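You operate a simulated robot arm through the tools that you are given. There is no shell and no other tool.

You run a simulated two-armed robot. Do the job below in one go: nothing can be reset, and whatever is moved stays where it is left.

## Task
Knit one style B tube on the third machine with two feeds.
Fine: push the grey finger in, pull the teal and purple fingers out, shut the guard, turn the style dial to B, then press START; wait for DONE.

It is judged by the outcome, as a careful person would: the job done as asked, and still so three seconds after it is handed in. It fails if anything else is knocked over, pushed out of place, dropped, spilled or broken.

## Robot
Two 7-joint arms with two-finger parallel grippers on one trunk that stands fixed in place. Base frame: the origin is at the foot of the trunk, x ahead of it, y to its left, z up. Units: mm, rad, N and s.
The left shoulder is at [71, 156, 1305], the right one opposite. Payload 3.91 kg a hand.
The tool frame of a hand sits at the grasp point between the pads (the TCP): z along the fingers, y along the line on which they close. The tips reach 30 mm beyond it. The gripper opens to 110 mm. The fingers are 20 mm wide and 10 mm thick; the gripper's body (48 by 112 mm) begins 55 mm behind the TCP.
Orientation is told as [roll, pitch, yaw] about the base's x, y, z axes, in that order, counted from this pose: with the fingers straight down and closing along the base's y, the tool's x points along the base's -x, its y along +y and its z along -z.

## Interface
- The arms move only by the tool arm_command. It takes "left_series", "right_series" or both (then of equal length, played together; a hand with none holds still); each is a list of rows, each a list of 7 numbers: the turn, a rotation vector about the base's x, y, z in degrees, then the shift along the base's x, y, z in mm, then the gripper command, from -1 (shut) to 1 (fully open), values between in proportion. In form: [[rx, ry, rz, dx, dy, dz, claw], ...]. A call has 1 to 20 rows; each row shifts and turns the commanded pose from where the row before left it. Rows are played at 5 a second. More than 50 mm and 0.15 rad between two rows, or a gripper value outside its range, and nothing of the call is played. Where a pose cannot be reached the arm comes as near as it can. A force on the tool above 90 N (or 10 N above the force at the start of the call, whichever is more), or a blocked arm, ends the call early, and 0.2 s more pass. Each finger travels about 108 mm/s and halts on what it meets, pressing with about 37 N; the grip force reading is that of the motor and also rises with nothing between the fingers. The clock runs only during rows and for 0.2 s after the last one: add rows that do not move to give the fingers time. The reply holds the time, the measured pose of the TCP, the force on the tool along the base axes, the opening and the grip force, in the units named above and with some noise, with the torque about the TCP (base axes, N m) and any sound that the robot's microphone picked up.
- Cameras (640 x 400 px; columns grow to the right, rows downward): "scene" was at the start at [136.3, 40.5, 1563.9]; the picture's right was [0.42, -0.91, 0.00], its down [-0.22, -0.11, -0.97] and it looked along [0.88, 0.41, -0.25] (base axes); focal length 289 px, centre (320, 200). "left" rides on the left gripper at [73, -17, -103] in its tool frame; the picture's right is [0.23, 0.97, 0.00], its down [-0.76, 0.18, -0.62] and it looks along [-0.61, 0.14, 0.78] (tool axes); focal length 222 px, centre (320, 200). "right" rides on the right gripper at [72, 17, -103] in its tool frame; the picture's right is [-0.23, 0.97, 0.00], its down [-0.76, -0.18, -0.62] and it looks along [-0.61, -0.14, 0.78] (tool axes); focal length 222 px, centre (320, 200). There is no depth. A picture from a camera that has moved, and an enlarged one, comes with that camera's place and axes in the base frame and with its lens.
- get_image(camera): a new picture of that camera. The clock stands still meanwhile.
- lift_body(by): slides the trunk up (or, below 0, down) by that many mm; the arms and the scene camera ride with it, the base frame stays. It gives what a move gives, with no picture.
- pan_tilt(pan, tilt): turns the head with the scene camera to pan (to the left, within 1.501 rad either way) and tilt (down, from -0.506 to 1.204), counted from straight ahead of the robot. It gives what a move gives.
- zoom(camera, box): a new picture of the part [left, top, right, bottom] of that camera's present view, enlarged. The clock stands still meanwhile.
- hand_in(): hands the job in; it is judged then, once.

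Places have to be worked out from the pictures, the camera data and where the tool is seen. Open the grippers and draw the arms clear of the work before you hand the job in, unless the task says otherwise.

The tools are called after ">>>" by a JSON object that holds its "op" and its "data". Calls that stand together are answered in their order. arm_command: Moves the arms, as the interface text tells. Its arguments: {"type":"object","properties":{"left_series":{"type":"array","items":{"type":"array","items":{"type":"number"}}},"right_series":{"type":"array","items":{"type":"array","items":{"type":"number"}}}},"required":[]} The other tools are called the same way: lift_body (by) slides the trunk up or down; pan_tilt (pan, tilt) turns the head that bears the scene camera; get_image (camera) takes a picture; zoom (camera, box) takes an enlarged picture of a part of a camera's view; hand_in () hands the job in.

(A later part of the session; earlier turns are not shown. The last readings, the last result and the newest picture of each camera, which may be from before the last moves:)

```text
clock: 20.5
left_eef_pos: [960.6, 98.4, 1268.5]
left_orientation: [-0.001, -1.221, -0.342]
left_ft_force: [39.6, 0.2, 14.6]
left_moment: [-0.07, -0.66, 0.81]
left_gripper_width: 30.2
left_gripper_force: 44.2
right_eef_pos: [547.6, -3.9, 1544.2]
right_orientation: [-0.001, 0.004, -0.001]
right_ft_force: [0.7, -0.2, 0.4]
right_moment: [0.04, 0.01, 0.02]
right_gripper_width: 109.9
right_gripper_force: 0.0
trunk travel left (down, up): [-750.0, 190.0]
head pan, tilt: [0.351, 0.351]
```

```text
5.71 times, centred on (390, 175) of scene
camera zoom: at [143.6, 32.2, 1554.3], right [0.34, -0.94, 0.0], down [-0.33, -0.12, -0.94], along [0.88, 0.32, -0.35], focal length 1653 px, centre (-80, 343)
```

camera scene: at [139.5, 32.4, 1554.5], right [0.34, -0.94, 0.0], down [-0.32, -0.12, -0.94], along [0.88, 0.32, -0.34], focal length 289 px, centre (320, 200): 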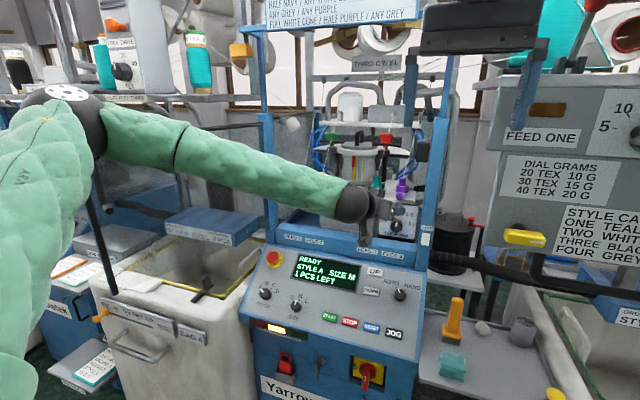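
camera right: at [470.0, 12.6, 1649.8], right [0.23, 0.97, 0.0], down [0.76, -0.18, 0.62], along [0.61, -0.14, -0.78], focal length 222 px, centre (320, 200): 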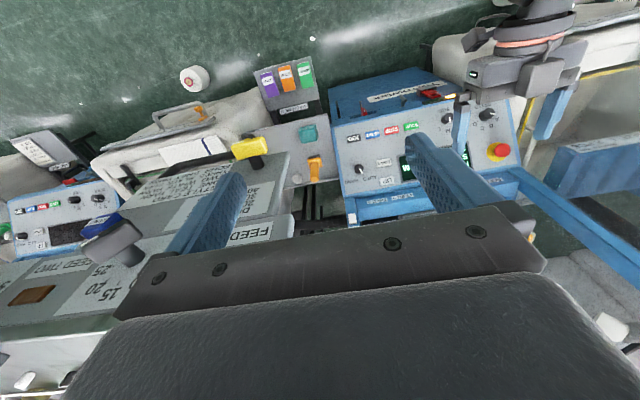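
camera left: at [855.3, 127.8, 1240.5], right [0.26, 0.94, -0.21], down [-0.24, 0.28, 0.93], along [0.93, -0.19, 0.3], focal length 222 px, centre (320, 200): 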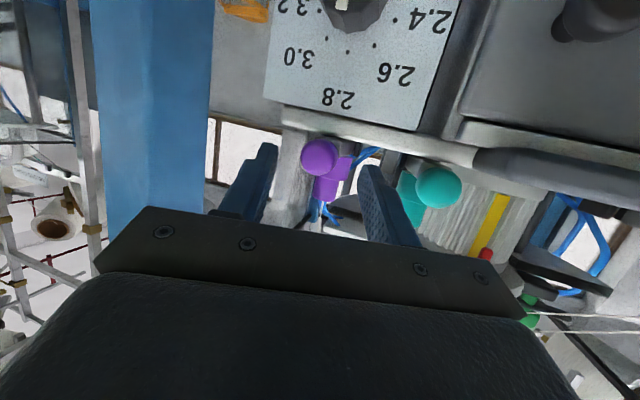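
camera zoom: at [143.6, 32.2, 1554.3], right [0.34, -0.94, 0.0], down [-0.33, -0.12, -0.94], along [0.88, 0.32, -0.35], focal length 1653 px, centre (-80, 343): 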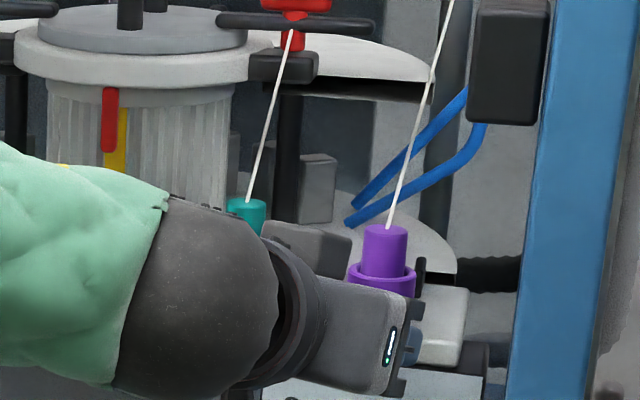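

The force rose to 40 N at 30 mm of travel: the purple finger is at its outer stop. I open the claw and back off along the tool axis, then check the finger stayed out.

>>> {"op": "arm_command", "data": {"left_series": [[0, 0, 0, 0, 0, 0, -0.3], [0, 0, 0, 0, 0, 0, 0.0], [0, 0, 0, 0, 0, 0, 0.0], [0, 0, 0, -13.2, 4.8, 5.1, 0.0], [0, 0, 0, -13.2, 4.8, 5.1, 0.0], [0, 0, 0, -13.2, 4.8, 5.1, 0.0], [0, 0, 0, 0, 0, 0, 0.0]]}}

>>> {"op": "get_image", "data": {"camera": "left"}}

>>> {"op": "zoom", "data": {"camera": "scene", "box": [340, 140, 440, 210]}}

```text
clock: 22.1
left_eef_pos: [917.4, 111.0, 1282.7]
left_orientation: [-0.004, -1.221, -0.346]
left_ft_force: [0.4, -0.6, -0.6]
left_moment: [0.0, 0.01, -0.02]
left_gripper_width: 55.0
left_gripper_force: 0.0
right_eef_pos: [541.9, -3.7, 1543.5]
right_orientation: [0.0, 0.001, 0.001]
right_ft_force: [0.3, -0.4, 1.2]
right_moment: [0.01, -0.01, -0.03]
right_gripper_width: 110.0
right_gripper_force: 0.0
trunk travel left (down, up): [-750.0, 190.0]
head pan, tilt: [0.351, 0.351]
```

```text
taken
camera left: at [796.6, 136.7, 1249.4], right [0.26, 0.94, -0.21], down [-0.24, 0.28, 0.93], along [0.93, -0.19, 0.3], focal length 222 px, centre (320, 200)
```

left: 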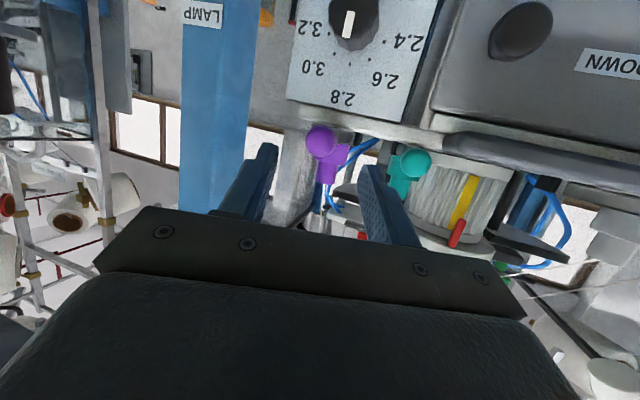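

```text
5.71 times, centred on (390, 175) of scene
camera zoom: at [139.7, 32.4, 1554.5], right [0.34, -0.94, 0.0], down [-0.32, -0.12, -0.94], along [0.88, 0.32, -0.34], focal length 1653 px, centre (-80, 343)
```

zoom: 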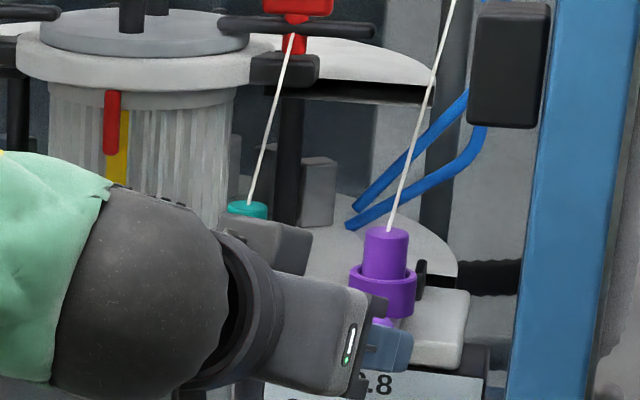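

Purple stayed out (ball now near x ≈ 981). Next, teal at [1011, 169, 1260]: I shift the hand left to a point 90 mm behind it along the same tool axis.

>>> {"op": "arm_command", "data": {"left_series": [[0, 0, 0, -10, 30, 3, 0.0], [0, 0, 0, 0, 40, 3, 0.0], [0, 0, 0, 14, 17, 2, 0.0], [0, 0, 0, 10, 0, 0, 0.0], [0, 0, 0, 0, 0, 0, 0.0]]}}

>>> {"op": "get_image", "data": {"camera": "left"}}

>>> {"op": "zoom", "data": {"camera": "left", "box": [240, 60, 440, 200]}}

```text
clock: 23.3
left_eef_pos: [931.2, 199.7, 1290.9]
left_orientation: [-0.005, -1.222, -0.346]
left_ft_force: [0.1, 0.0, -0.2]
left_moment: [0.01, -0.02, -0.02]
left_gripper_width: 54.9
left_gripper_force: 0.0
right_eef_pos: [542.3, -2.0, 1544.6]
right_orientation: [0.001, 0.0, 0.001]
right_ft_force: [-1.0, 0.4, -1.1]
right_moment: [-0.02, 0.02, -0.02]
right_gripper_width: 110.1
right_gripper_force: 0.1
trunk travel left (down, up): [-750.0, 190.0]
head pan, tilt: [0.351, 0.351]
```

```text
taken
camera left: at [810.2, 224.6, 1257.0], right [0.26, 0.94, -0.21], down [-0.24, 0.28, 0.93], along [0.93, -0.19, 0.3], focal length 222 px, centre (320, 200)
```

left: 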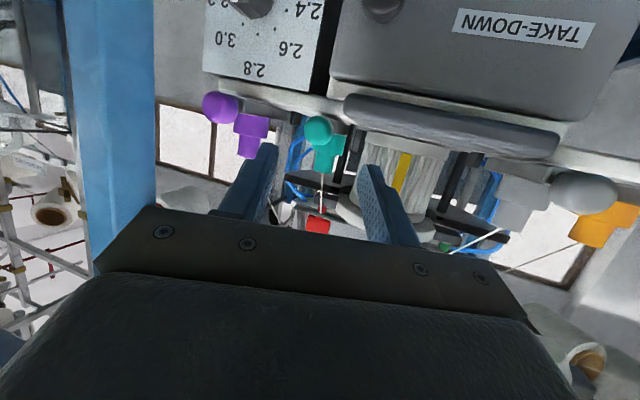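

```text
2.86 times, centred on (340, 130) of left
camera zoom: at [810.2, 224.6, 1257.0], right [0.26, 0.94, -0.21], down [-0.24, 0.28, 0.93], along [0.93, -0.19, 0.3], focal length 635 px, centre (263, 400)
```

zoom: 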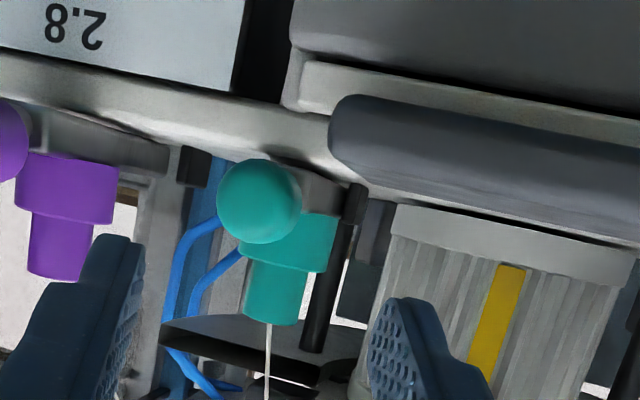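

The teal ball sits within 2 mm of the axis. A dark tray end lies left of it near y ≈ 194, z ≈ 1248, so I narrow the claw to about 42 mm and advance most of the way, keeping 2 mm higher.

>>> {"op": "arm_command", "data": {"left_series": [[0, 0, 0, 0, 0, 0, -0.24], [0, 0, 0, 13.3, -5.6, -4.6, -0.24], [0, 0, 0, 13.3, -5.6, -4.6, -0.24], [0, 0, 0, 13.3, -5.6, -4.6, -0.24], [0, 0, 0, 0, 0, 0, -0.24]]}}

>>> {"op": "zoom", "data": {"camera": "left", "box": [240, 60, 440, 200]}}

```text
clock: 24.5
left_eef_pos: [970.5, 179.5, 1277.6]
left_orientation: [-0.003, -1.223, -0.347]
left_ft_force: [0.0, -0.1, 0.0]
left_moment: [-0.02, 0.02, 0.01]
left_gripper_width: 41.7
left_gripper_force: 0.0
right_eef_pos: [543.2, -2.5, 1545.6]
right_orientation: [0.0, 0.001, 0.0]
right_ft_force: [0.5, 0.7, -0.5]
right_moment: [0.03, 0.04, 0.01]
right_gripper_width: 110.1
right_gripper_force: 0.1
trunk travel left (down, up): [-750.0, 190.0]
head pan, tilt: [0.351, 0.351]
```

```text
2.86 times, centred on (340, 130) of left
camera zoom: at [849.9, 205.2, 1244.9], right [0.26, 0.94, -0.21], down [-0.24, 0.28, 0.93], along [0.93, -0.19, 0.3], focal length 635 px, centre (263, 400)
```

zoom: 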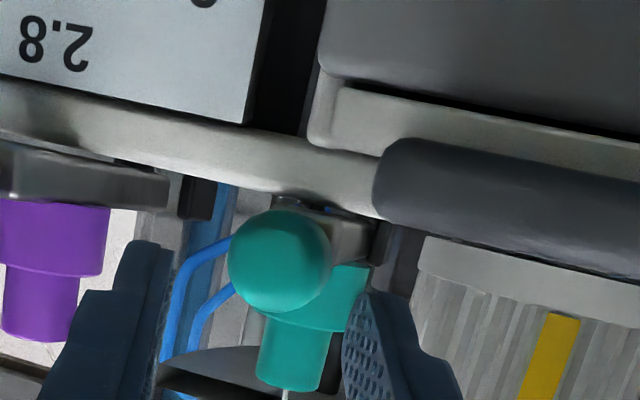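

The axis passes about 3.5 mm right of the ball's centre; I correct that while advancing the last 20 mm, then close.

>>> {"op": "arm_command", "data": {"left_series": [[0, 0, 0, 2, 2.5, -2, -0.24], [0, 0, 0, 8.5, -2.8, -2.8, -0.24], [0, 0, 0, 8.5, -2.8, -2.8, -0.24], [0, 0, 0, 0, 0, 0, -0.24], [0, 0, 0, 0, 0, 0, -1], [0, 0, 0, 0, 0, 0, -1], [0, 0, 0, 0, 0, 0, -1]]}}

>>> {"op": "zoom", "data": {"camera": "left", "box": [240, 80, 440, 220]}}

```text
clock: 26.1
left_eef_pos: [989.5, 176.9, 1270.5]
left_orientation: [-0.002, -1.221, -0.346]
left_ft_force: [-2.2, -7.4, -2.1]
left_moment: [-0.07, 0.08, 0.37]
left_gripper_width: 29.9
left_gripper_force: 45.0
right_eef_pos: [542.8, -5.2, 1545.1]
right_orientation: [-0.001, 0.0, 0.001]
right_ft_force: [0.8, -0.3, 0.1]
right_moment: [-0.01, -0.01, -0.03]
right_gripper_width: 109.9
right_gripper_force: 0.1
trunk travel left (down, up): [-750.0, 190.0]
head pan, tilt: [0.351, 0.351]
```

```text
2.86 times, centred on (340, 150) of left
camera zoom: at [869.6, 202.5, 1236.7], right [0.26, 0.94, -0.21], down [-0.24, 0.28, 0.93], along [0.93, -0.19, 0.3], focal length 635 px, centre (263, 343)
```

zoom: 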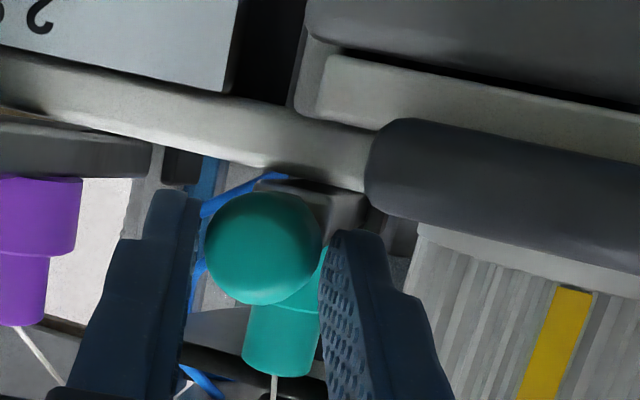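

The claw holds the teal ball at 29.9 mm, just as with purple. I pull it back 30 mm along −x, the same travel as purple's, with smaller last steps.

>>> {"op": "arm_command", "data": {"left_series": [[0, 0, 0, -7, 0, 0, -1], [0, 0, 0, -7, 0, 0, -1], [0, 0, 0, -7, 0, 0, -1], [0, 0, 0, -6, 0, 0, -1], [0, 0, 0, -3, 0, 0, -1], [0, 0, 0, -3, 0, 0, -1], [0, 0, 0, 0, 0, 0, -1]]}}

>>> {"op": "zoom", "data": {"camera": "left", "box": [240, 80, 440, 220]}}

>>> {"op": "zoom", "data": {"camera": "scene", "box": [320, 140, 440, 215]}}

```text
clock: 27.7
left_eef_pos: [958.7, 178.0, 1270.0]
left_orientation: [-0.003, -1.221, -0.344]
left_ft_force: [22.7, -0.4, 13.6]
left_moment: [-0.11, -0.59, 0.93]
left_gripper_width: 30.4
left_gripper_force: 45.1
right_eef_pos: [547.0, -4.7, 1544.6]
right_orientation: [0.001, 0.004, 0.001]
right_ft_force: [0.3, 0.2, 0.3]
right_moment: [0.02, 0.02, 0.01]
right_gripper_width: 109.9
right_gripper_force: 0.0
trunk travel left (down, up): [-750.0, 190.0]
head pan, tilt: [0.351, 0.351]
```

```text
2.86 times, centred on (340, 150) of left
camera zoom: at [838.6, 202.7, 1236.1], right [0.26, 0.94, -0.21], down [-0.24, 0.28, 0.93], along [0.93, -0.19, 0.3], focal length 635 px, centre (263, 343)
```

zoom: 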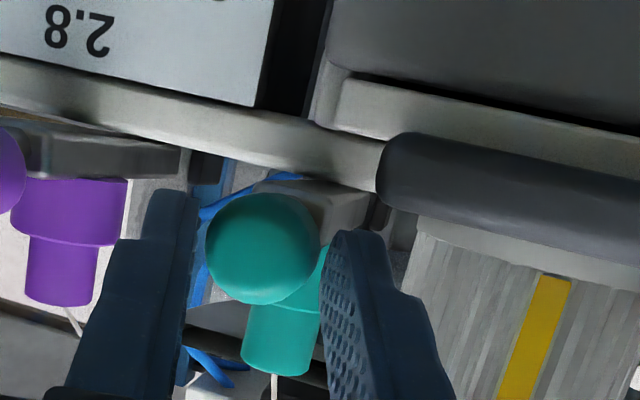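

```text
5.33 times, centred on (380, 178) of scene
camera zoom: at [143.2, 31.8, 1554.3], right [0.34, -0.94, 0.0], down [-0.33, -0.12, -0.94], along [0.88, 0.32, -0.35], focal length 1543 px, centre (0, 320)
```

zoom: 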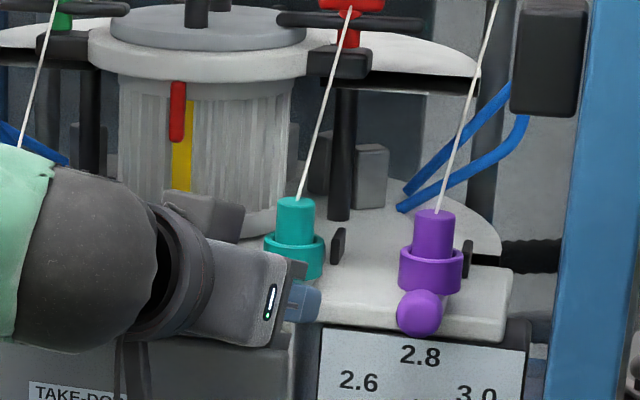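

Teal is at its outer stop too (force up at 31 mm). I open, back off, and check both.

>>> {"op": "arm_command", "data": {"left_series": [[0, 0, 0, 0, 0, 0, -0.4], [0, 0, 0, 0, 0, 0, -0.2], [0, 0, 0, 0, 0, 0, -0.2], [0, 0, 0, -13.2, 4.8, 5.1, -0.2], [0, 0, 0, -13.2, 4.8, 5.1, -0.2], [0, 0, 0, -13.2, 4.8, 5.1, -0.2], [0, 0, 0, -20, 10, 5.1, -0.2], [0, 0, 0, -20, 30, 5.1, -0.2], [0, 0, 0, 0, 0, 0, -0.2]]}}

>>> {"op": "get_image", "data": {"camera": "left"}}

>>> {"op": "zoom", "data": {"camera": "scene", "box": [290, 120, 450, 220]}}

```text
clock: 29.7
left_eef_pos: [878.9, 232.0, 1296.9]
left_orientation: [-0.002, -1.222, -0.348]
left_ft_force: [-0.4, 0.6, 0.5]
left_moment: [0.05, 0.03, -0.02]
left_gripper_width: 44.0
left_gripper_force: 0.1
right_eef_pos: [542.6, -5.2, 1543.2]
right_orientation: [0.0, 0.002, 0.0]
right_ft_force: [0.2, 0.5, 0.1]
right_moment: [0.0, 0.02, -0.02]
right_gripper_width: 110.1
right_gripper_force: 0.1
trunk travel left (down, up): [-750.0, 190.0]
head pan, tilt: [0.351, 0.351]
```

```text
taken
camera left: at [757.6, 257.5, 1263.3], right [0.26, 0.94, -0.21], down [-0.24, 0.28, 0.93], along [0.93, -0.19, 0.3], focal length 222 px, centre (320, 200)
```

left: 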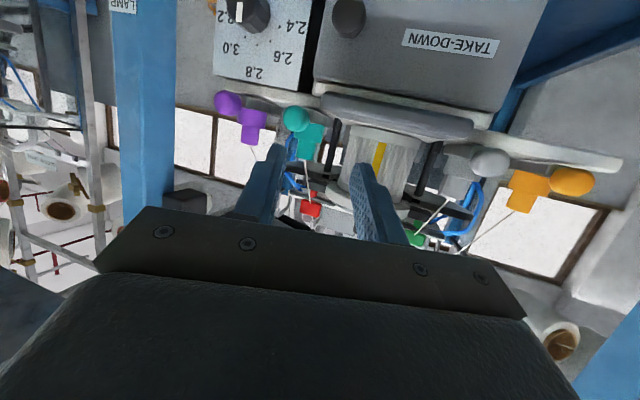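

```text
4.00 times, centred on (370, 170) of scene
camera zoom: at [140.3, 31.4, 1554.4], right [0.34, -0.94, 0.0], down [-0.32, -0.12, -0.94], along [0.88, 0.32, -0.34], focal length 1157 px, centre (120, 320)
```

zoom: 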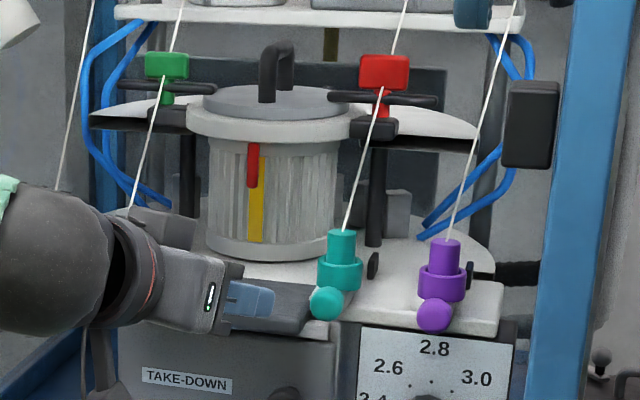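

Both teal and purple are out. For the grey ball (about [980, 346, 1260]) I shut the claw, turn the hand back to straight ahead (20° down), and move in front of it to push.

>>> {"op": "arm_command", "data": {"left_series": [[0, 0, 6.7, 0, 38, 0, -1], [0, 0, 6.7, 0, 38, -5, -1], [0, 0, 6.6, 0, 38, -5, -1], [0, 0, 0, 0, 0, 0, -1]]}}

>>> {"op": "get_image", "data": {"camera": "left"}}

>>> {"op": "get_image", "data": {"camera": "scene"}}

```text
clock: 30.7
left_eef_pos: [876.9, 345.5, 1282.4]
left_orientation: [-0.002, -1.222, 0.005]
left_ft_force: [0.1, -0.3, 0.1]
left_moment: [0.02, 0.02, -0.01]
left_gripper_width: 0.0
left_gripper_force: 36.7
right_eef_pos: [541.4, -3.6, 1545.2]
right_orientation: [0.0, 0.0, 0.001]
right_ft_force: [-0.3, 0.2, -0.9]
right_moment: [0.03, 0.0, 0.02]
right_gripper_width: 109.7
right_gripper_force: 0.0
trunk travel left (down, up): [-750.0, 190.0]
head pan, tilt: [0.351, 0.351]
```

```text
taken
camera left: at [754.7, 327.7, 1248.9], right [-0.08, 0.97, -0.21], down [-0.33, 0.18, 0.93], along [0.94, 0.14, 0.3], focal length 222 px, centre (320, 200)
```

left: 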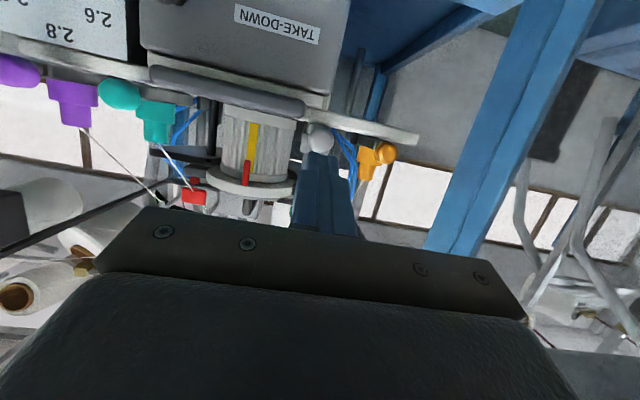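

```text
taken
camera scene: at [139.0, 32.7, 1554.5], right [0.34, -0.94, 0.0], down [-0.32, -0.12, -0.94], along [0.88, 0.32, -0.34], focal length 289 px, centre (320, 200)
```

scene: 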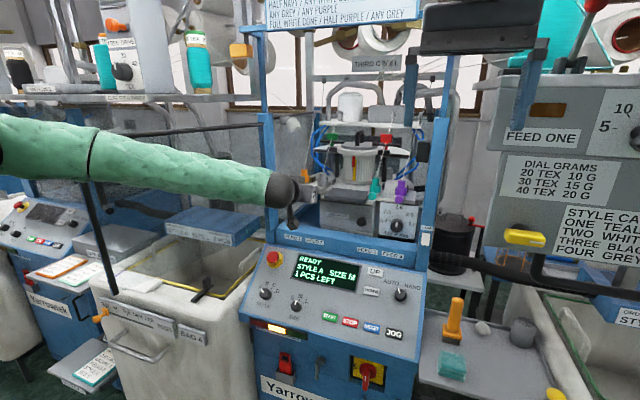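

The arm is clear of the guard (about 100 mm). I zoom in to line up the closed tip with the grey ball.

>>> {"op": "zoom", "data": {"camera": "left", "box": [240, 90, 420, 210]}}

>>> {"op": "zoom", "data": {"camera": "scene", "box": [285, 140, 385, 210]}}

```text
3.33 times, centred on (330, 150) of left
camera zoom: at [754.7, 327.7, 1248.9], right [-0.08, 0.97, -0.21], down [-0.33, 0.18, 0.93], along [0.94, 0.14, 0.3], focal length 740 px, centre (287, 367)
```

zoom: 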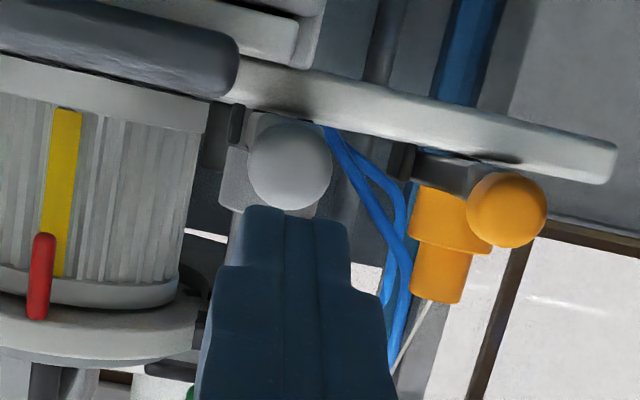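

```text
5.71 times, centred on (335, 175) of scene
camera zoom: at [139.0, 32.7, 1554.5], right [0.34, -0.94, 0.0], down [-0.32, -0.12, -0.94], along [0.88, 0.32, -0.34], focal length 1653 px, centre (234, 343)
```

zoom: 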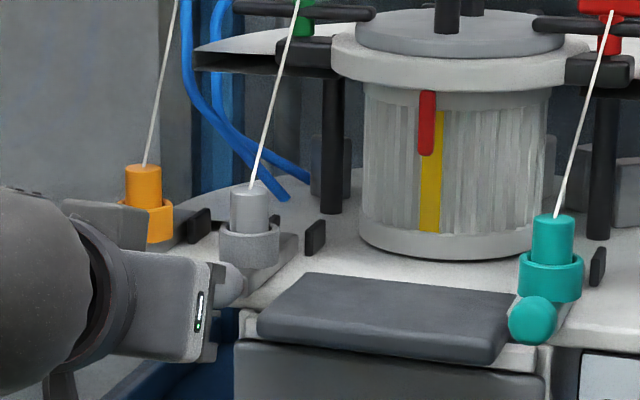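

Three sight lines put the grey ball at [983, 349, 1259.5], 30 mm out as expected. I line the closed tip up 15 mm short of it.

>>> {"op": "arm_command", "data": {"left_series": [[0, 0, 0, 16, 1.5, -3, -1], [0, 0, 0, 16, 1.5, -3, -1], [0, 0, 0, 16, 0.5, -1.5, -1], [0, 0, 0, 0, 0, 0, -1]]}}

>>> {"op": "zoom", "data": {"camera": "left", "box": [240, 90, 420, 210]}}

>>> {"op": "zoom", "data": {"camera": "scene", "box": [285, 140, 385, 210]}}

```text
clock: 31.7
left_eef_pos: [925.5, 350.8, 1276.8]
left_orientation: [-0.002, -1.221, 0.004]
left_ft_force: [0.6, 0.1, 0.9]
left_moment: [0.03, 0.01, 0.04]
left_gripper_width: 0.0
left_gripper_force: 36.9
right_eef_pos: [541.7, -2.7, 1545.5]
right_orientation: [-0.001, 0.002, -0.001]
right_ft_force: [0.7, -0.3, 0.0]
right_moment: [0.0, -0.02, -0.02]
right_gripper_width: 109.7
right_gripper_force: 0.2
trunk travel left (down, up): [-750.0, 190.0]
head pan, tilt: [0.351, 0.351]
```

```text
3.33 times, centred on (330, 150) of left
camera zoom: at [802.7, 333.0, 1242.3], right [-0.08, 0.97, -0.21], down [-0.33, 0.18, 0.93], along [0.94, 0.14, 0.3], focal length 740 px, centre (287, 367)
```

zoom: 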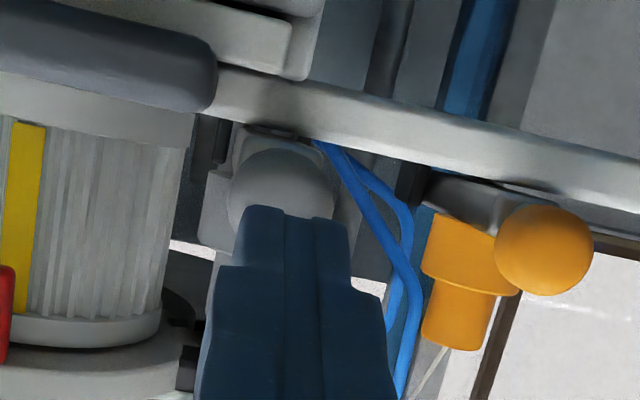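

```text
5.71 times, centred on (335, 175) of scene
camera zoom: at [139.0, 33.0, 1554.5], right [0.34, -0.94, 0.0], down [-0.32, -0.12, -0.94], along [0.88, 0.32, -0.34], focal length 1653 px, centre (234, 343)
```

zoom: 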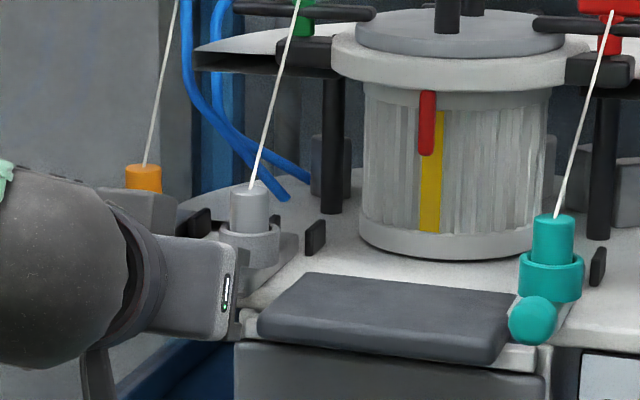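

Tip and ball are aligned within 2 mm. I push forward in small steps to about 4 mm short of the full 30 mm travel, then read the force.

>>> {"op": "arm_command", "data": {"left_series": [[0, 0, 0, 8, -1.5, -1, -1], [0, 0, 0, 8, 0, -1, -1], [0, 0, 0, 7, 0, 0, -1], [0, 0, 0, 6, 0, 0, -1], [0, 0, 0, 6, 0, 0, -1], [0, 0, 0, 6, 0, 0, -1], [0, 0, 0, 0, 0, 0, -1]]}}

>>> {"op": "zoom", "data": {"camera": "left", "box": [240, 90, 420, 210]}}

>>> {"op": "zoom", "data": {"camera": "scene", "box": [285, 140, 385, 210]}}

```text
clock: 33.3
left_eef_pos: [966.6, 349.4, 1276.6]
left_orientation: [-0.002, -1.222, 0.003]
left_ft_force: [-0.3, -0.1, 0.4]
left_moment: [-0.01, 0.02, 0.03]
left_gripper_width: 0.0
left_gripper_force: 37.1
right_eef_pos: [542.1, -3.2, 1544.3]
right_orientation: [0.001, 0.0, 0.001]
right_ft_force: [-0.4, 0.2, 0.0]
right_moment: [0.0, -0.01, -0.02]
right_gripper_width: 110.3
right_gripper_force: 0.1
trunk travel left (down, up): [-750.0, 190.0]
head pan, tilt: [0.351, 0.351]
```

```text
3.33 times, centred on (330, 150) of left
camera zoom: at [843.7, 331.6, 1242.5], right [-0.08, 0.97, -0.21], down [-0.33, 0.18, 0.93], along [0.94, 0.14, 0.3], focal length 740 px, centre (287, 367)
```

zoom: 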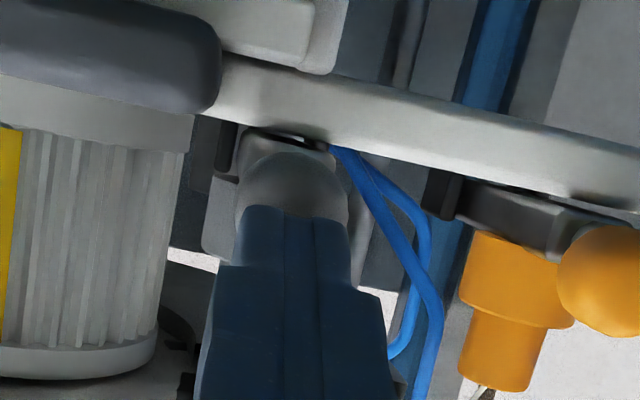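

```text
5.71 times, centred on (335, 175) of scene
camera zoom: at [139.2, 32.8, 1554.5], right [0.34, -0.94, 0.0], down [-0.32, -0.12, -0.94], along [0.88, 0.32, -0.34], focal length 1653 px, centre (234, 343)
```

zoom: 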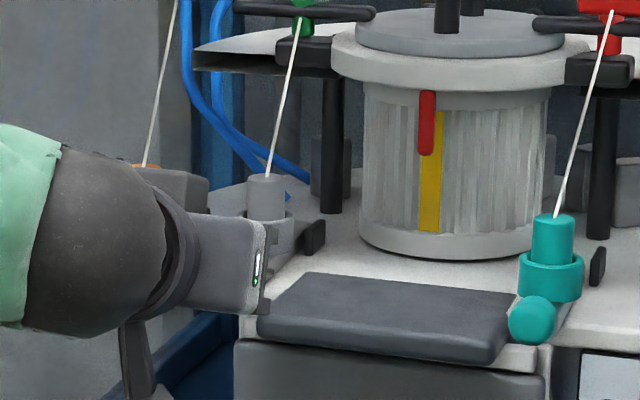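

Grey has slid in most of the way with no force left. I push further in 2 mm steps until the inner stop is felt.

>>> {"op": "arm_command", "data": {"left_series": [[0, 0, 0, 2, 0, 0, -1], [0, 0, 0, 2, 0, 0, -1], [0, 0, 0, 0, 0, 0, -1]]}}

>>> {"op": "arm_command", "data": {"left_series": [[0, 0, 0, 2, 0, 0, -1], [0, 0, 0, 2, 0, 0, -1], [0, 0, 0, 0, 0, 0, -1]]}}

>>> {"op": "zoom", "data": {"camera": "scene", "box": [285, 140, 385, 210]}}

```text
clock: 34.1
left_eef_pos: [968.3, 348.2, 1276.6]
left_orientation: [0.0, -1.22, 0.002]
left_ft_force: [-10.4, -1.8, -2.6]
left_moment: [-0.02, 0.11, -0.04]
left_gripper_width: 0.2
left_gripper_force: 37.6
right_eef_pos: [541.1, -3.7, 1545.4]
right_orientation: [-0.001, 0.0, 0.001]
right_ft_force: [-0.5, 0.1, -0.5]
right_moment: [-0.02, 0.0, 0.03]
right_gripper_width: 109.9
right_gripper_force: 0.0
trunk travel left (down, up): [-750.0, 190.0]
head pan, tilt: [0.351, 0.351]
```

```text
clock: 34.9
left_eef_pos: [969.9, 348.1, 1277.4]
left_orientation: [-0.001, -1.222, 0.002]
left_ft_force: [-45.4, -6.2, -11.9]
left_moment: [-0.08, 0.52, -0.1]
left_gripper_width: 0.0
left_gripper_force: 37.8
right_eef_pos: [538.6, -1.9, 1546.7]
right_orientation: [-0.001, -0.004, -0.002]
right_ft_force: [0.2, -1.0, -1.0]
right_moment: [0.04, -0.02, -0.02]
right_gripper_width: 109.7
right_gripper_force: 0.0
trunk travel left (down, up): [-750.0, 190.0]
head pan, tilt: [0.351, 0.351]
```

```text
5.71 times, centred on (335, 175) of scene
camera zoom: at [134.1, 32.1, 1554.8], right [0.34, -0.94, 0.0], down [-0.32, -0.12, -0.94], along [0.88, 0.32, -0.34], focal length 1653 px, centre (234, 343)
```

zoom: 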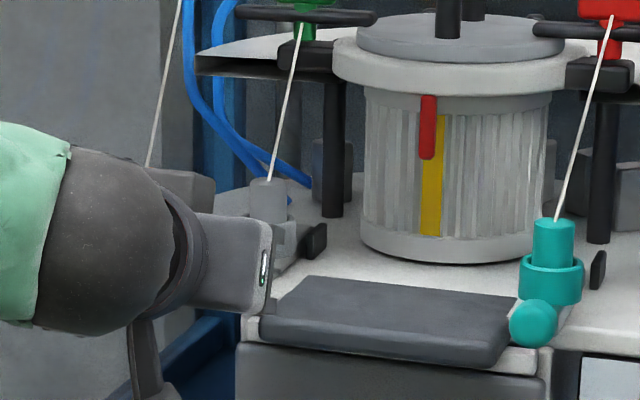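

45 N: grey is at its inner stop. I back the hand away along the tool axis and look at all four fingers.

>>> {"op": "arm_command", "data": {"left_series": [[0, 0, 0, -6, 0, 0, -1], [0, 0, 0, -15, 0, 5, -1], [0, 0, 0, -20, 0, 7, -1], [0, 0, 0, -25, 0, 10, -1], [0, 0, 0, -30, 0, 10, -1], [0, 0, 0, -40, 0, 10, -1], [0, 0, 0, -40, 0, 10, -1], [0, 0, 0, -40, 0, 10, -1], [0, 0, 0, 0, 0, 0, -1]]}}

>>> {"op": "get_image", "data": {"camera": "left"}}

>>> {"op": "zoom", "data": {"camera": "scene", "box": [280, 110, 440, 220]}}

>>> {"op": "get_image", "data": {"camera": "scene"}}

```text
clock: 36.9
left_eef_pos: [759.0, 346.6, 1338.2]
left_orientation: [-0.001, -1.219, 0.0]
left_ft_force: [0.6, -0.9, 0.2]
left_moment: [0.02, -0.01, 0.03]
left_gripper_width: 0.0
left_gripper_force: 38.0
right_eef_pos: [543.0, -3.9, 1545.8]
right_orientation: [0.001, 0.001, -0.001]
right_ft_force: [-0.1, -0.1, 0.5]
right_moment: [0.01, 0.0, -0.02]
right_gripper_width: 109.9
right_gripper_force: 0.0
trunk travel left (down, up): [-750.0, 190.0]
head pan, tilt: [0.351, 0.351]
```

```text
taken
camera left: at [636.9, 329.3, 1304.7], right [-0.08, 0.97, -0.21], down [-0.32, 0.18, 0.93], along [0.94, 0.14, 0.3], focal length 222 px, centre (320, 200)
```

left: 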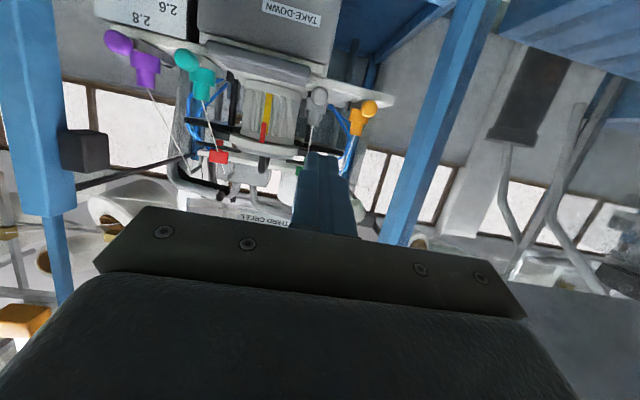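

```text
3.64 times, centred on (360, 165) of scene
camera zoom: at [140.4, 32.3, 1554.4], right [0.34, -0.94, 0.0], down [-0.32, -0.12, -0.94], along [0.88, 0.32, -0.34], focal length 1052 px, centre (174, 327)
```

zoom: 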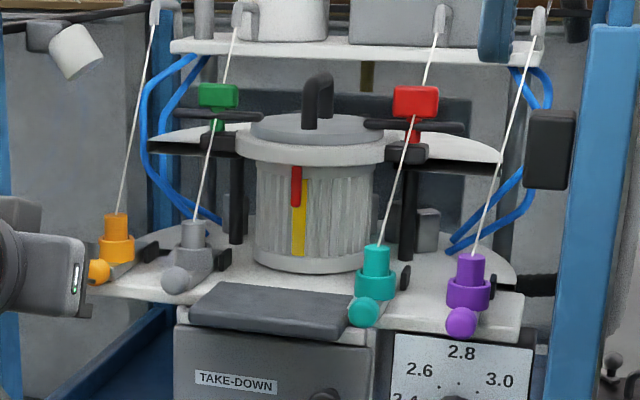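

```text
taken
camera scene: at [140.4, 32.3, 1554.4], right [0.34, -0.94, 0.0], down [-0.32, -0.12, -0.94], along [0.88, 0.32, -0.34], focal length 289 px, centre (320, 200)
```

scene: 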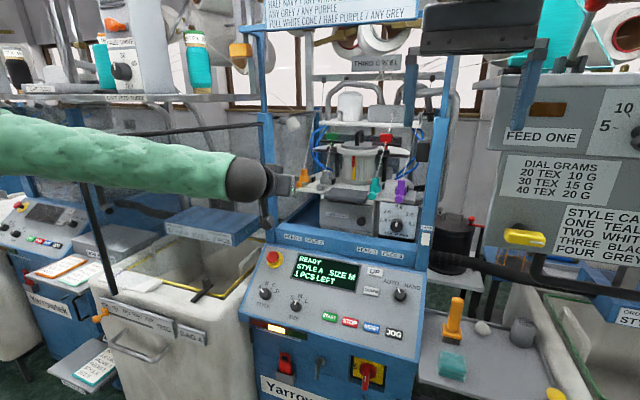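

Grey is fully in (its body now as close to its bracket as orange's), teal and purple are out, orange untouched. Next is the guard: I bring the left hand back to fingers-down while rising to a safe height on the inner side.

>>> {"op": "arm_command", "data": {"left_series": [[0, 8, 0, -10, 5, 28, -1], [0, 8, 0, -10, 5, 28, -1], [0, 8, 0, -10, 5, 28, -1], [0, 8, 0, -15, 5, 28, -1], [0, 8, 0, -15, 5, 28, -1], [0, 8, 0, -20, 5, 28, -1], [0, 8, 0, -20, 5, 28, -1], [0, 8, 0, -20, 5, 28, -1], [0, 6, 0, -20, 5, 28, -1], [0, 0, 0, 0, 5, 17, -1], [0, 0, 0, 0, 0, 0, -1]]}}

>>> {"op": "pan_tilt", "data": {"pan": 0.8, "tilt": 0.3}}

>>> {"op": "get_image", "data": {"camera": "scene"}}

>>> {"op": "get_image", "data": {"camera": "left"}}

```text
clock: 39.3
left_eef_pos: [616.9, 399.9, 1608.6]
left_orientation: [-0.001, -0.001, 0.002]
left_ft_force: [0.4, -0.3, 0.2]
left_moment: [0.03, -0.03, 0.01]
left_gripper_width: 0.0
left_gripper_force: 38.3
right_eef_pos: [542.9, -3.8, 1545.1]
right_orientation: [0.001, 0.001, 0.0]
right_ft_force: [-0.3, -1.2, 0.2]
right_moment: [-0.01, -0.01, 0.03]
right_gripper_width: 110.2
right_gripper_force: 0.0
trunk travel left (down, up): [-750.0, 190.0]
head pan, tilt: [0.351, 0.351]
```

```text
clock: 40.2
left_eef_pos: [617.1, 399.8, 1608.6]
left_orientation: [-0.001, 0.0, 0.001]
left_ft_force: [0.4, -0.1, -0.3]
left_moment: [0.0, 0.04, -0.02]
left_gripper_width: 0.2
left_gripper_force: 37.6
right_eef_pos: [542.8, -3.6, 1545.6]
right_orientation: [0.0, 0.0, -0.001]
right_ft_force: [-0.3, 0.2, 0.0]
right_moment: [-0.01, 0.03, -0.01]
right_gripper_width: 109.8
right_gripper_force: 0.1
trunk travel left (down, up): [-750.0, 190.0]
head pan, tilt: [0.799, 0.3]
```

```text
taken
camera scene: at [116.8, 67.5, 1559.2], right [0.72, -0.7, 0.0], down [-0.21, -0.21, -0.96], along [0.67, 0.68, -0.3], focal length 289 px, centre (320, 200)
```

scene: 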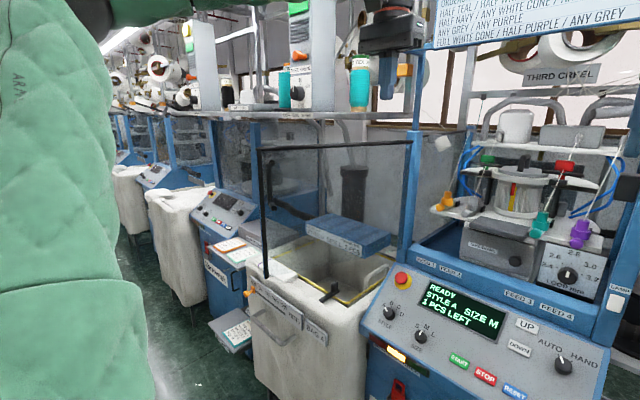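

```text
taken
camera left: at [544.7, 382.3, 1711.3], right [-0.23, 0.97, 0.0], down [0.76, 0.18, 0.62], along [0.61, 0.14, -0.78], focal length 222 px, centre (320, 200)
```

left: 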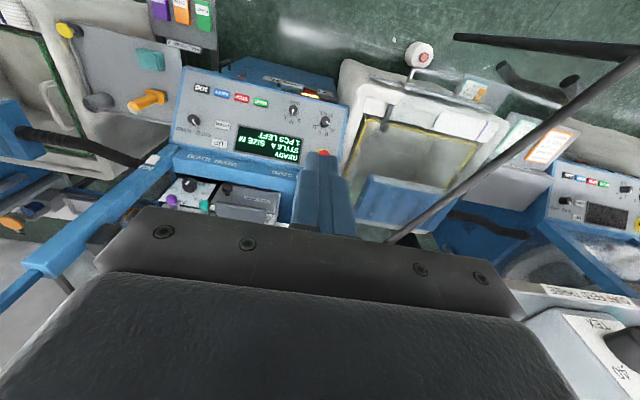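

With fingers down the elbow is high above, so forearm and elbow clear the guard's top (z ≈ 1472). I cross over the guard at height to its outer (left) side, about 50 mm beyond its plane.

>>> {"op": "arm_command", "data": {"left_series": [[0, 0, 0, -8, 43, 0, -1], [0, 0, 0, -8, 43, 0, -1], [0, 0, 0, -8, 43, 0, -1], [0, 0, 0, -8, 43, 0, -1], [0, 0, 0, -8, 43, 0, -1], [0, 0, 0, -8, 43, 0, -1], [0, 0, 0, -6, 45, 0, -1], [0, 0, 0, 0, 0, 0, -1]]}}

>>> {"op": "get_image", "data": {"camera": "left"}}

>>> {"op": "get_image", "data": {"camera": "scene"}}

```text
clock: 42.0
left_eef_pos: [566.4, 700.3, 1609.5]
left_orientation: [0.0, 0.0, 0.002]
left_ft_force: [0.6, 0.8, -0.2]
left_moment: [0.02, 0.01, 0.01]
left_gripper_width: 0.0
left_gripper_force: 37.5
right_eef_pos: [543.3, -4.7, 1544.5]
right_orientation: [0.0, 0.001, 0.001]
right_ft_force: [0.5, -0.4, 0.0]
right_moment: [0.06, 0.03, -0.01]
right_gripper_width: 109.9
right_gripper_force: 0.1
trunk travel left (down, up): [-750.0, 190.0]
head pan, tilt: [0.799, 0.3]
```

```text
taken
camera left: at [493.5, 682.3, 1712.0], right [-0.23, 0.97, 0.0], down [0.76, 0.18, 0.62], along [0.61, 0.14, -0.78], focal length 222 px, centre (320, 200)
```

left: 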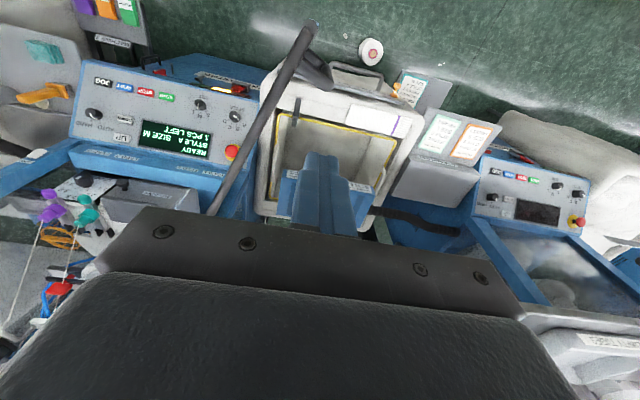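

```text
taken
camera scene: at [117.0, 67.0, 1559.2], right [0.72, -0.7, 0.0], down [-0.21, -0.21, -0.96], along [0.67, 0.69, -0.3], focal length 289 px, centre (320, 200)
```

scene: 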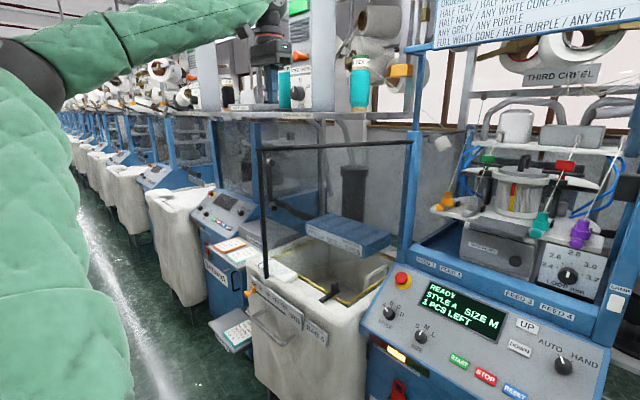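

The free top corner is confirmed at [496, 675, 1470]; guard direction (−0.92, 0.39) from hinge ≈ [905, 501]. My closed fingers are 51 mm outside the plane at radius 389. I descend so the tips reach z ≈ 1428, above the handle.

>>> {"op": "arm_command", "data": {"left_series": [[0, 0, 0, 0, 0, -38, -1], [0, 0, 0, 0, 0, -38, -1], [0, 0, 0, 0, 0, -38, -1], [0, 0, 0, 0, 0, -38, -1], [0, 0, 0, 0, 0, 0, -1]]}}

>>> {"op": "get_image", "data": {"camera": "left"}}

>>> {"op": "get_image", "data": {"camera": "scene"}}

```text
clock: 43.2
left_eef_pos: [566.0, 701.1, 1456.9]
left_orientation: [0.001, -0.002, 0.0]
left_ft_force: [-0.2, -0.4, -0.2]
left_moment: [0.05, -0.02, 0.01]
left_gripper_width: 0.1
left_gripper_force: 37.6
right_eef_pos: [542.8, -4.5, 1545.0]
right_orientation: [-0.001, 0.0, 0.001]
right_ft_force: [-0.9, -0.3, -0.1]
right_moment: [0.01, 0.01, 0.0]
right_gripper_width: 110.3
right_gripper_force: 0.1
trunk travel left (down, up): [-750.0, 190.0]
head pan, tilt: [0.799, 0.3]
```

```text
taken
camera left: at [492.4, 683.3, 1559.4], right [-0.23, 0.97, 0.0], down [0.76, 0.18, 0.62], along [0.61, 0.14, -0.78], focal length 222 px, centre (320, 200)
```

left: 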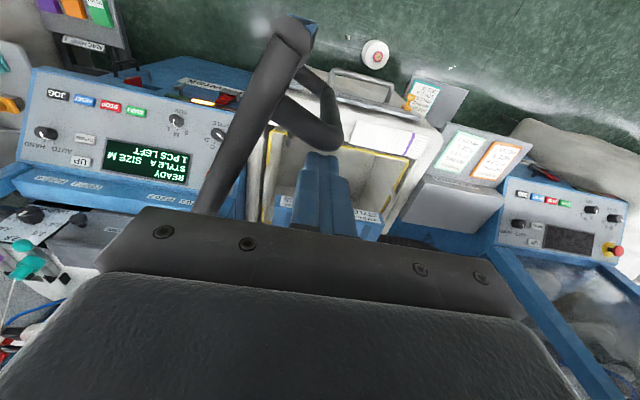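

```text
taken
camera scene: at [116.7, 66.9, 1559.3], right [0.72, -0.7, 0.0], down [-0.21, -0.21, -0.96], along [0.67, 0.69, -0.3], focal length 289 px, centre (320, 200)
```

scene: 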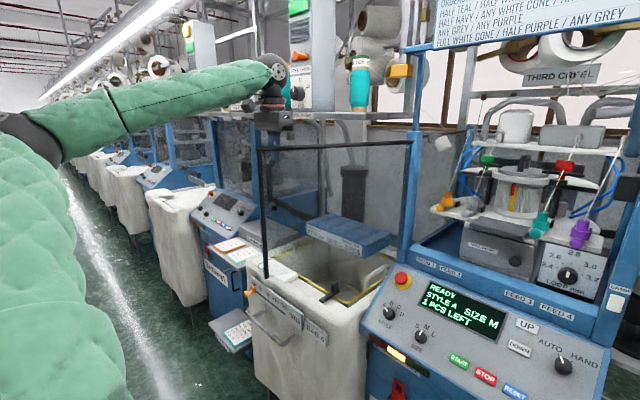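

The handle is right beside my fingers, so I slide 45 mm toward the hinge parallel to the guard to keep clear of it.

>>> {"op": "arm_command", "data": {"left_series": [[0, 0, 0, 14, -5, 0, -1], [0, 0, 0, 14, -6, 0, -1], [0, 0, 0, 14, -6, 0, -1], [0, 0, 0, 0, 0, 0, -1]]}}

>>> {"op": "get_image", "data": {"camera": "left"}}

```text
clock: 44.2
left_eef_pos: [605.7, 685.5, 1454.6]
left_orientation: [0.0, 0.001, 0.004]
left_ft_force: [-0.6, 0.8, -0.9]
left_moment: [0.02, 0.01, -0.01]
left_gripper_width: 0.1
left_gripper_force: 37.7
right_eef_pos: [541.9, -2.6, 1545.5]
right_orientation: [-0.001, 0.0, -0.002]
right_ft_force: [-0.2, 0.7, -0.2]
right_moment: [0.01, 0.01, 0.02]
right_gripper_width: 110.1
right_gripper_force: 0.0
trunk travel left (down, up): [-750.0, 190.0]
head pan, tilt: [0.799, 0.3]
```

```text
taken
camera left: at [533.4, 669.4, 1557.3], right [-0.23, 0.97, 0.0], down [0.76, 0.18, 0.62], along [0.61, 0.14, -0.78], focal length 222 px, centre (320, 200)
```

left: 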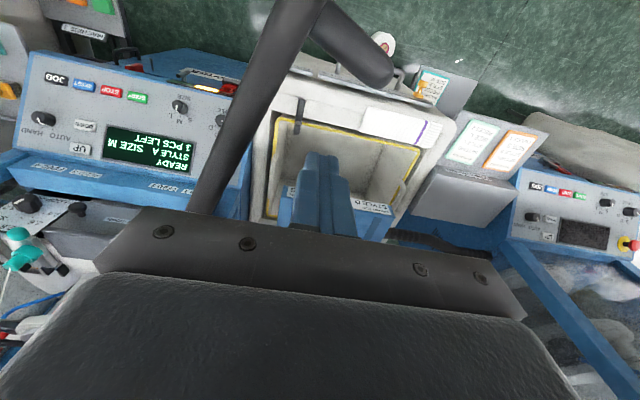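

Clear of the handle now. I move in to touch the top bar and begin swinging the guard, first only about 8°, and read the force.

>>> {"op": "arm_command", "data": {"left_series": [[0, 0, 0, -3, -12, 0, -1], [0, 0, 0, -3, -12, 0, -1], [0, 0, 0, -1, -11, 0, -1], [0, 0, 0, -5.8, -14.7, 0, -1], [0, 0, 0, -5.8, -14.7, 0, -1], [0, 0, 0, -5.8, -14.7, 0, -1], [0, 0, 0, 0, 0, 0, -1]]}}

>>> {"op": "get_image", "data": {"camera": "left"}}

>>> {"op": "get_image", "data": {"camera": "scene"}}

```text
clock: 45.8
left_eef_pos: [579.4, 606.6, 1455.9]
left_orientation: [-0.001, -0.001, -0.001]
left_ft_force: [1.0, 0.1, 0.3]
left_moment: [0.01, -0.03, 0.02]
left_gripper_width: 0.0
left_gripper_force: 37.0
right_eef_pos: [542.5, -2.4, 1545.5]
right_orientation: [0.0, 0.0, 0.001]
right_ft_force: [-0.1, 0.4, 0.1]
right_moment: [0.0, 0.0, -0.01]
right_gripper_width: 110.1
right_gripper_force: 0.0
trunk travel left (down, up): [-750.0, 190.0]
head pan, tilt: [0.799, 0.3]
```

```text
taken
camera left: at [508.1, 588.5, 1559.0], right [-0.23, 0.97, 0.0], down [0.76, 0.18, 0.62], along [0.61, 0.14, -0.78], focal length 222 px, centre (320, 200)
```

left: 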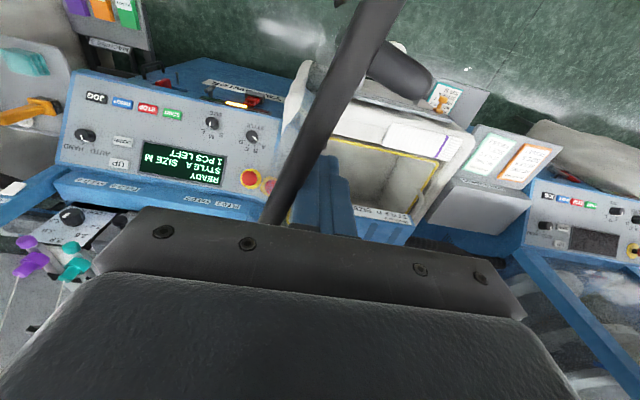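

```text
taken
camera scene: at [116.8, 68.0, 1559.2], right [0.72, -0.7, 0.0], down [-0.21, -0.21, -0.96], along [0.67, 0.68, -0.3], focal length 289 px, centre (320, 200)
```

scene: 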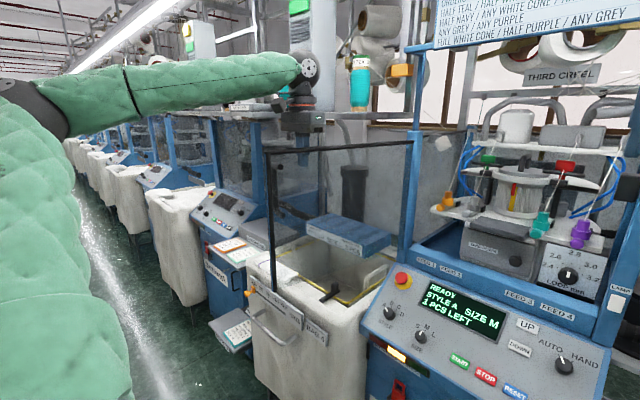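

The guard has begun to swing, with hardly any force. I continue along the arc to about φ = 189°.

>>> {"op": "arm_command", "data": {"left_series": [[0, 0, 0, -3.2, -15.4, 0, -1], [0, 0, 0, -3.2, -15.4, 0, -1], [0, 0, 0, -3.2, -15.4, 0, -1], [0, 0, 0, -1.6, -15.7, 0, -1], [0, 0, 0, -1.6, -15.7, 0, -1], [0, 0, 0, -1.6, -15.7, 0, -1], [0, 0, 0, 0.5, -15.8, 0, -1], [0, 0, 0, 0.5, -15.8, 0, -1], [0, 0, 0, 0.5, -15.8, 0, -1], [0, 0, 0, 0, 0, 0, -1]]}}

>>> {"op": "get_image", "data": {"camera": "left"}}

>>> {"op": "get_image", "data": {"camera": "scene"}}

```text
clock: 48.0
left_eef_pos: [568.9, 465.2, 1455.0]
left_orientation: [0.0, -0.002, 0.004]
left_ft_force: [-0.2, 0.1, -0.3]
left_moment: [0.03, 0.0, -0.01]
left_gripper_width: 0.0
left_gripper_force: 37.8
right_eef_pos: [542.1, -2.7, 1545.0]
right_orientation: [0.0, -0.001, 0.0]
right_ft_force: [0.0, -0.7, -0.4]
right_moment: [0.01, 0.0, 0.02]
right_gripper_width: 110.0
right_gripper_force: 0.1
trunk travel left (down, up): [-750.0, 190.0]
head pan, tilt: [0.799, 0.3]
```

```text
taken
camera left: at [495.5, 448.6, 1558.5], right [-0.23, 0.97, 0.0], down [0.76, 0.18, 0.62], along [0.61, 0.14, -0.78], focal length 222 px, centre (320, 200)
```

left: 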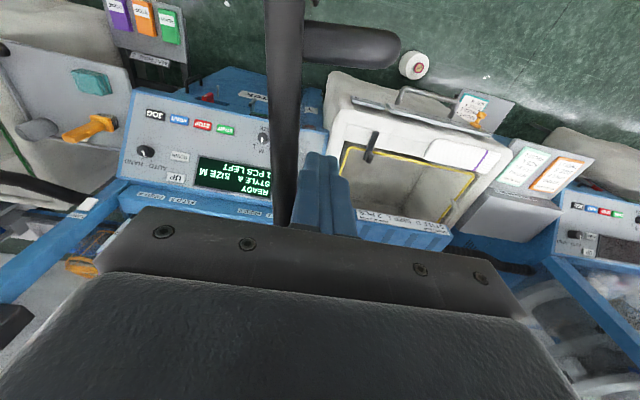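

```text
taken
camera scene: at [116.7, 68.0, 1559.2], right [0.72, -0.7, 0.0], down [-0.21, -0.21, -0.96], along [0.67, 0.68, -0.3], focal length 289 px, centre (320, 200)
```

scene: 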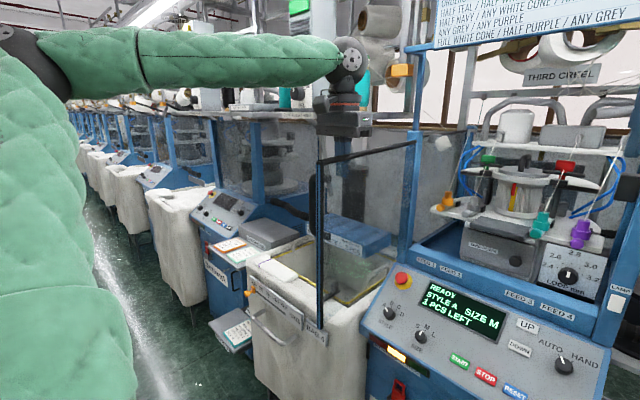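

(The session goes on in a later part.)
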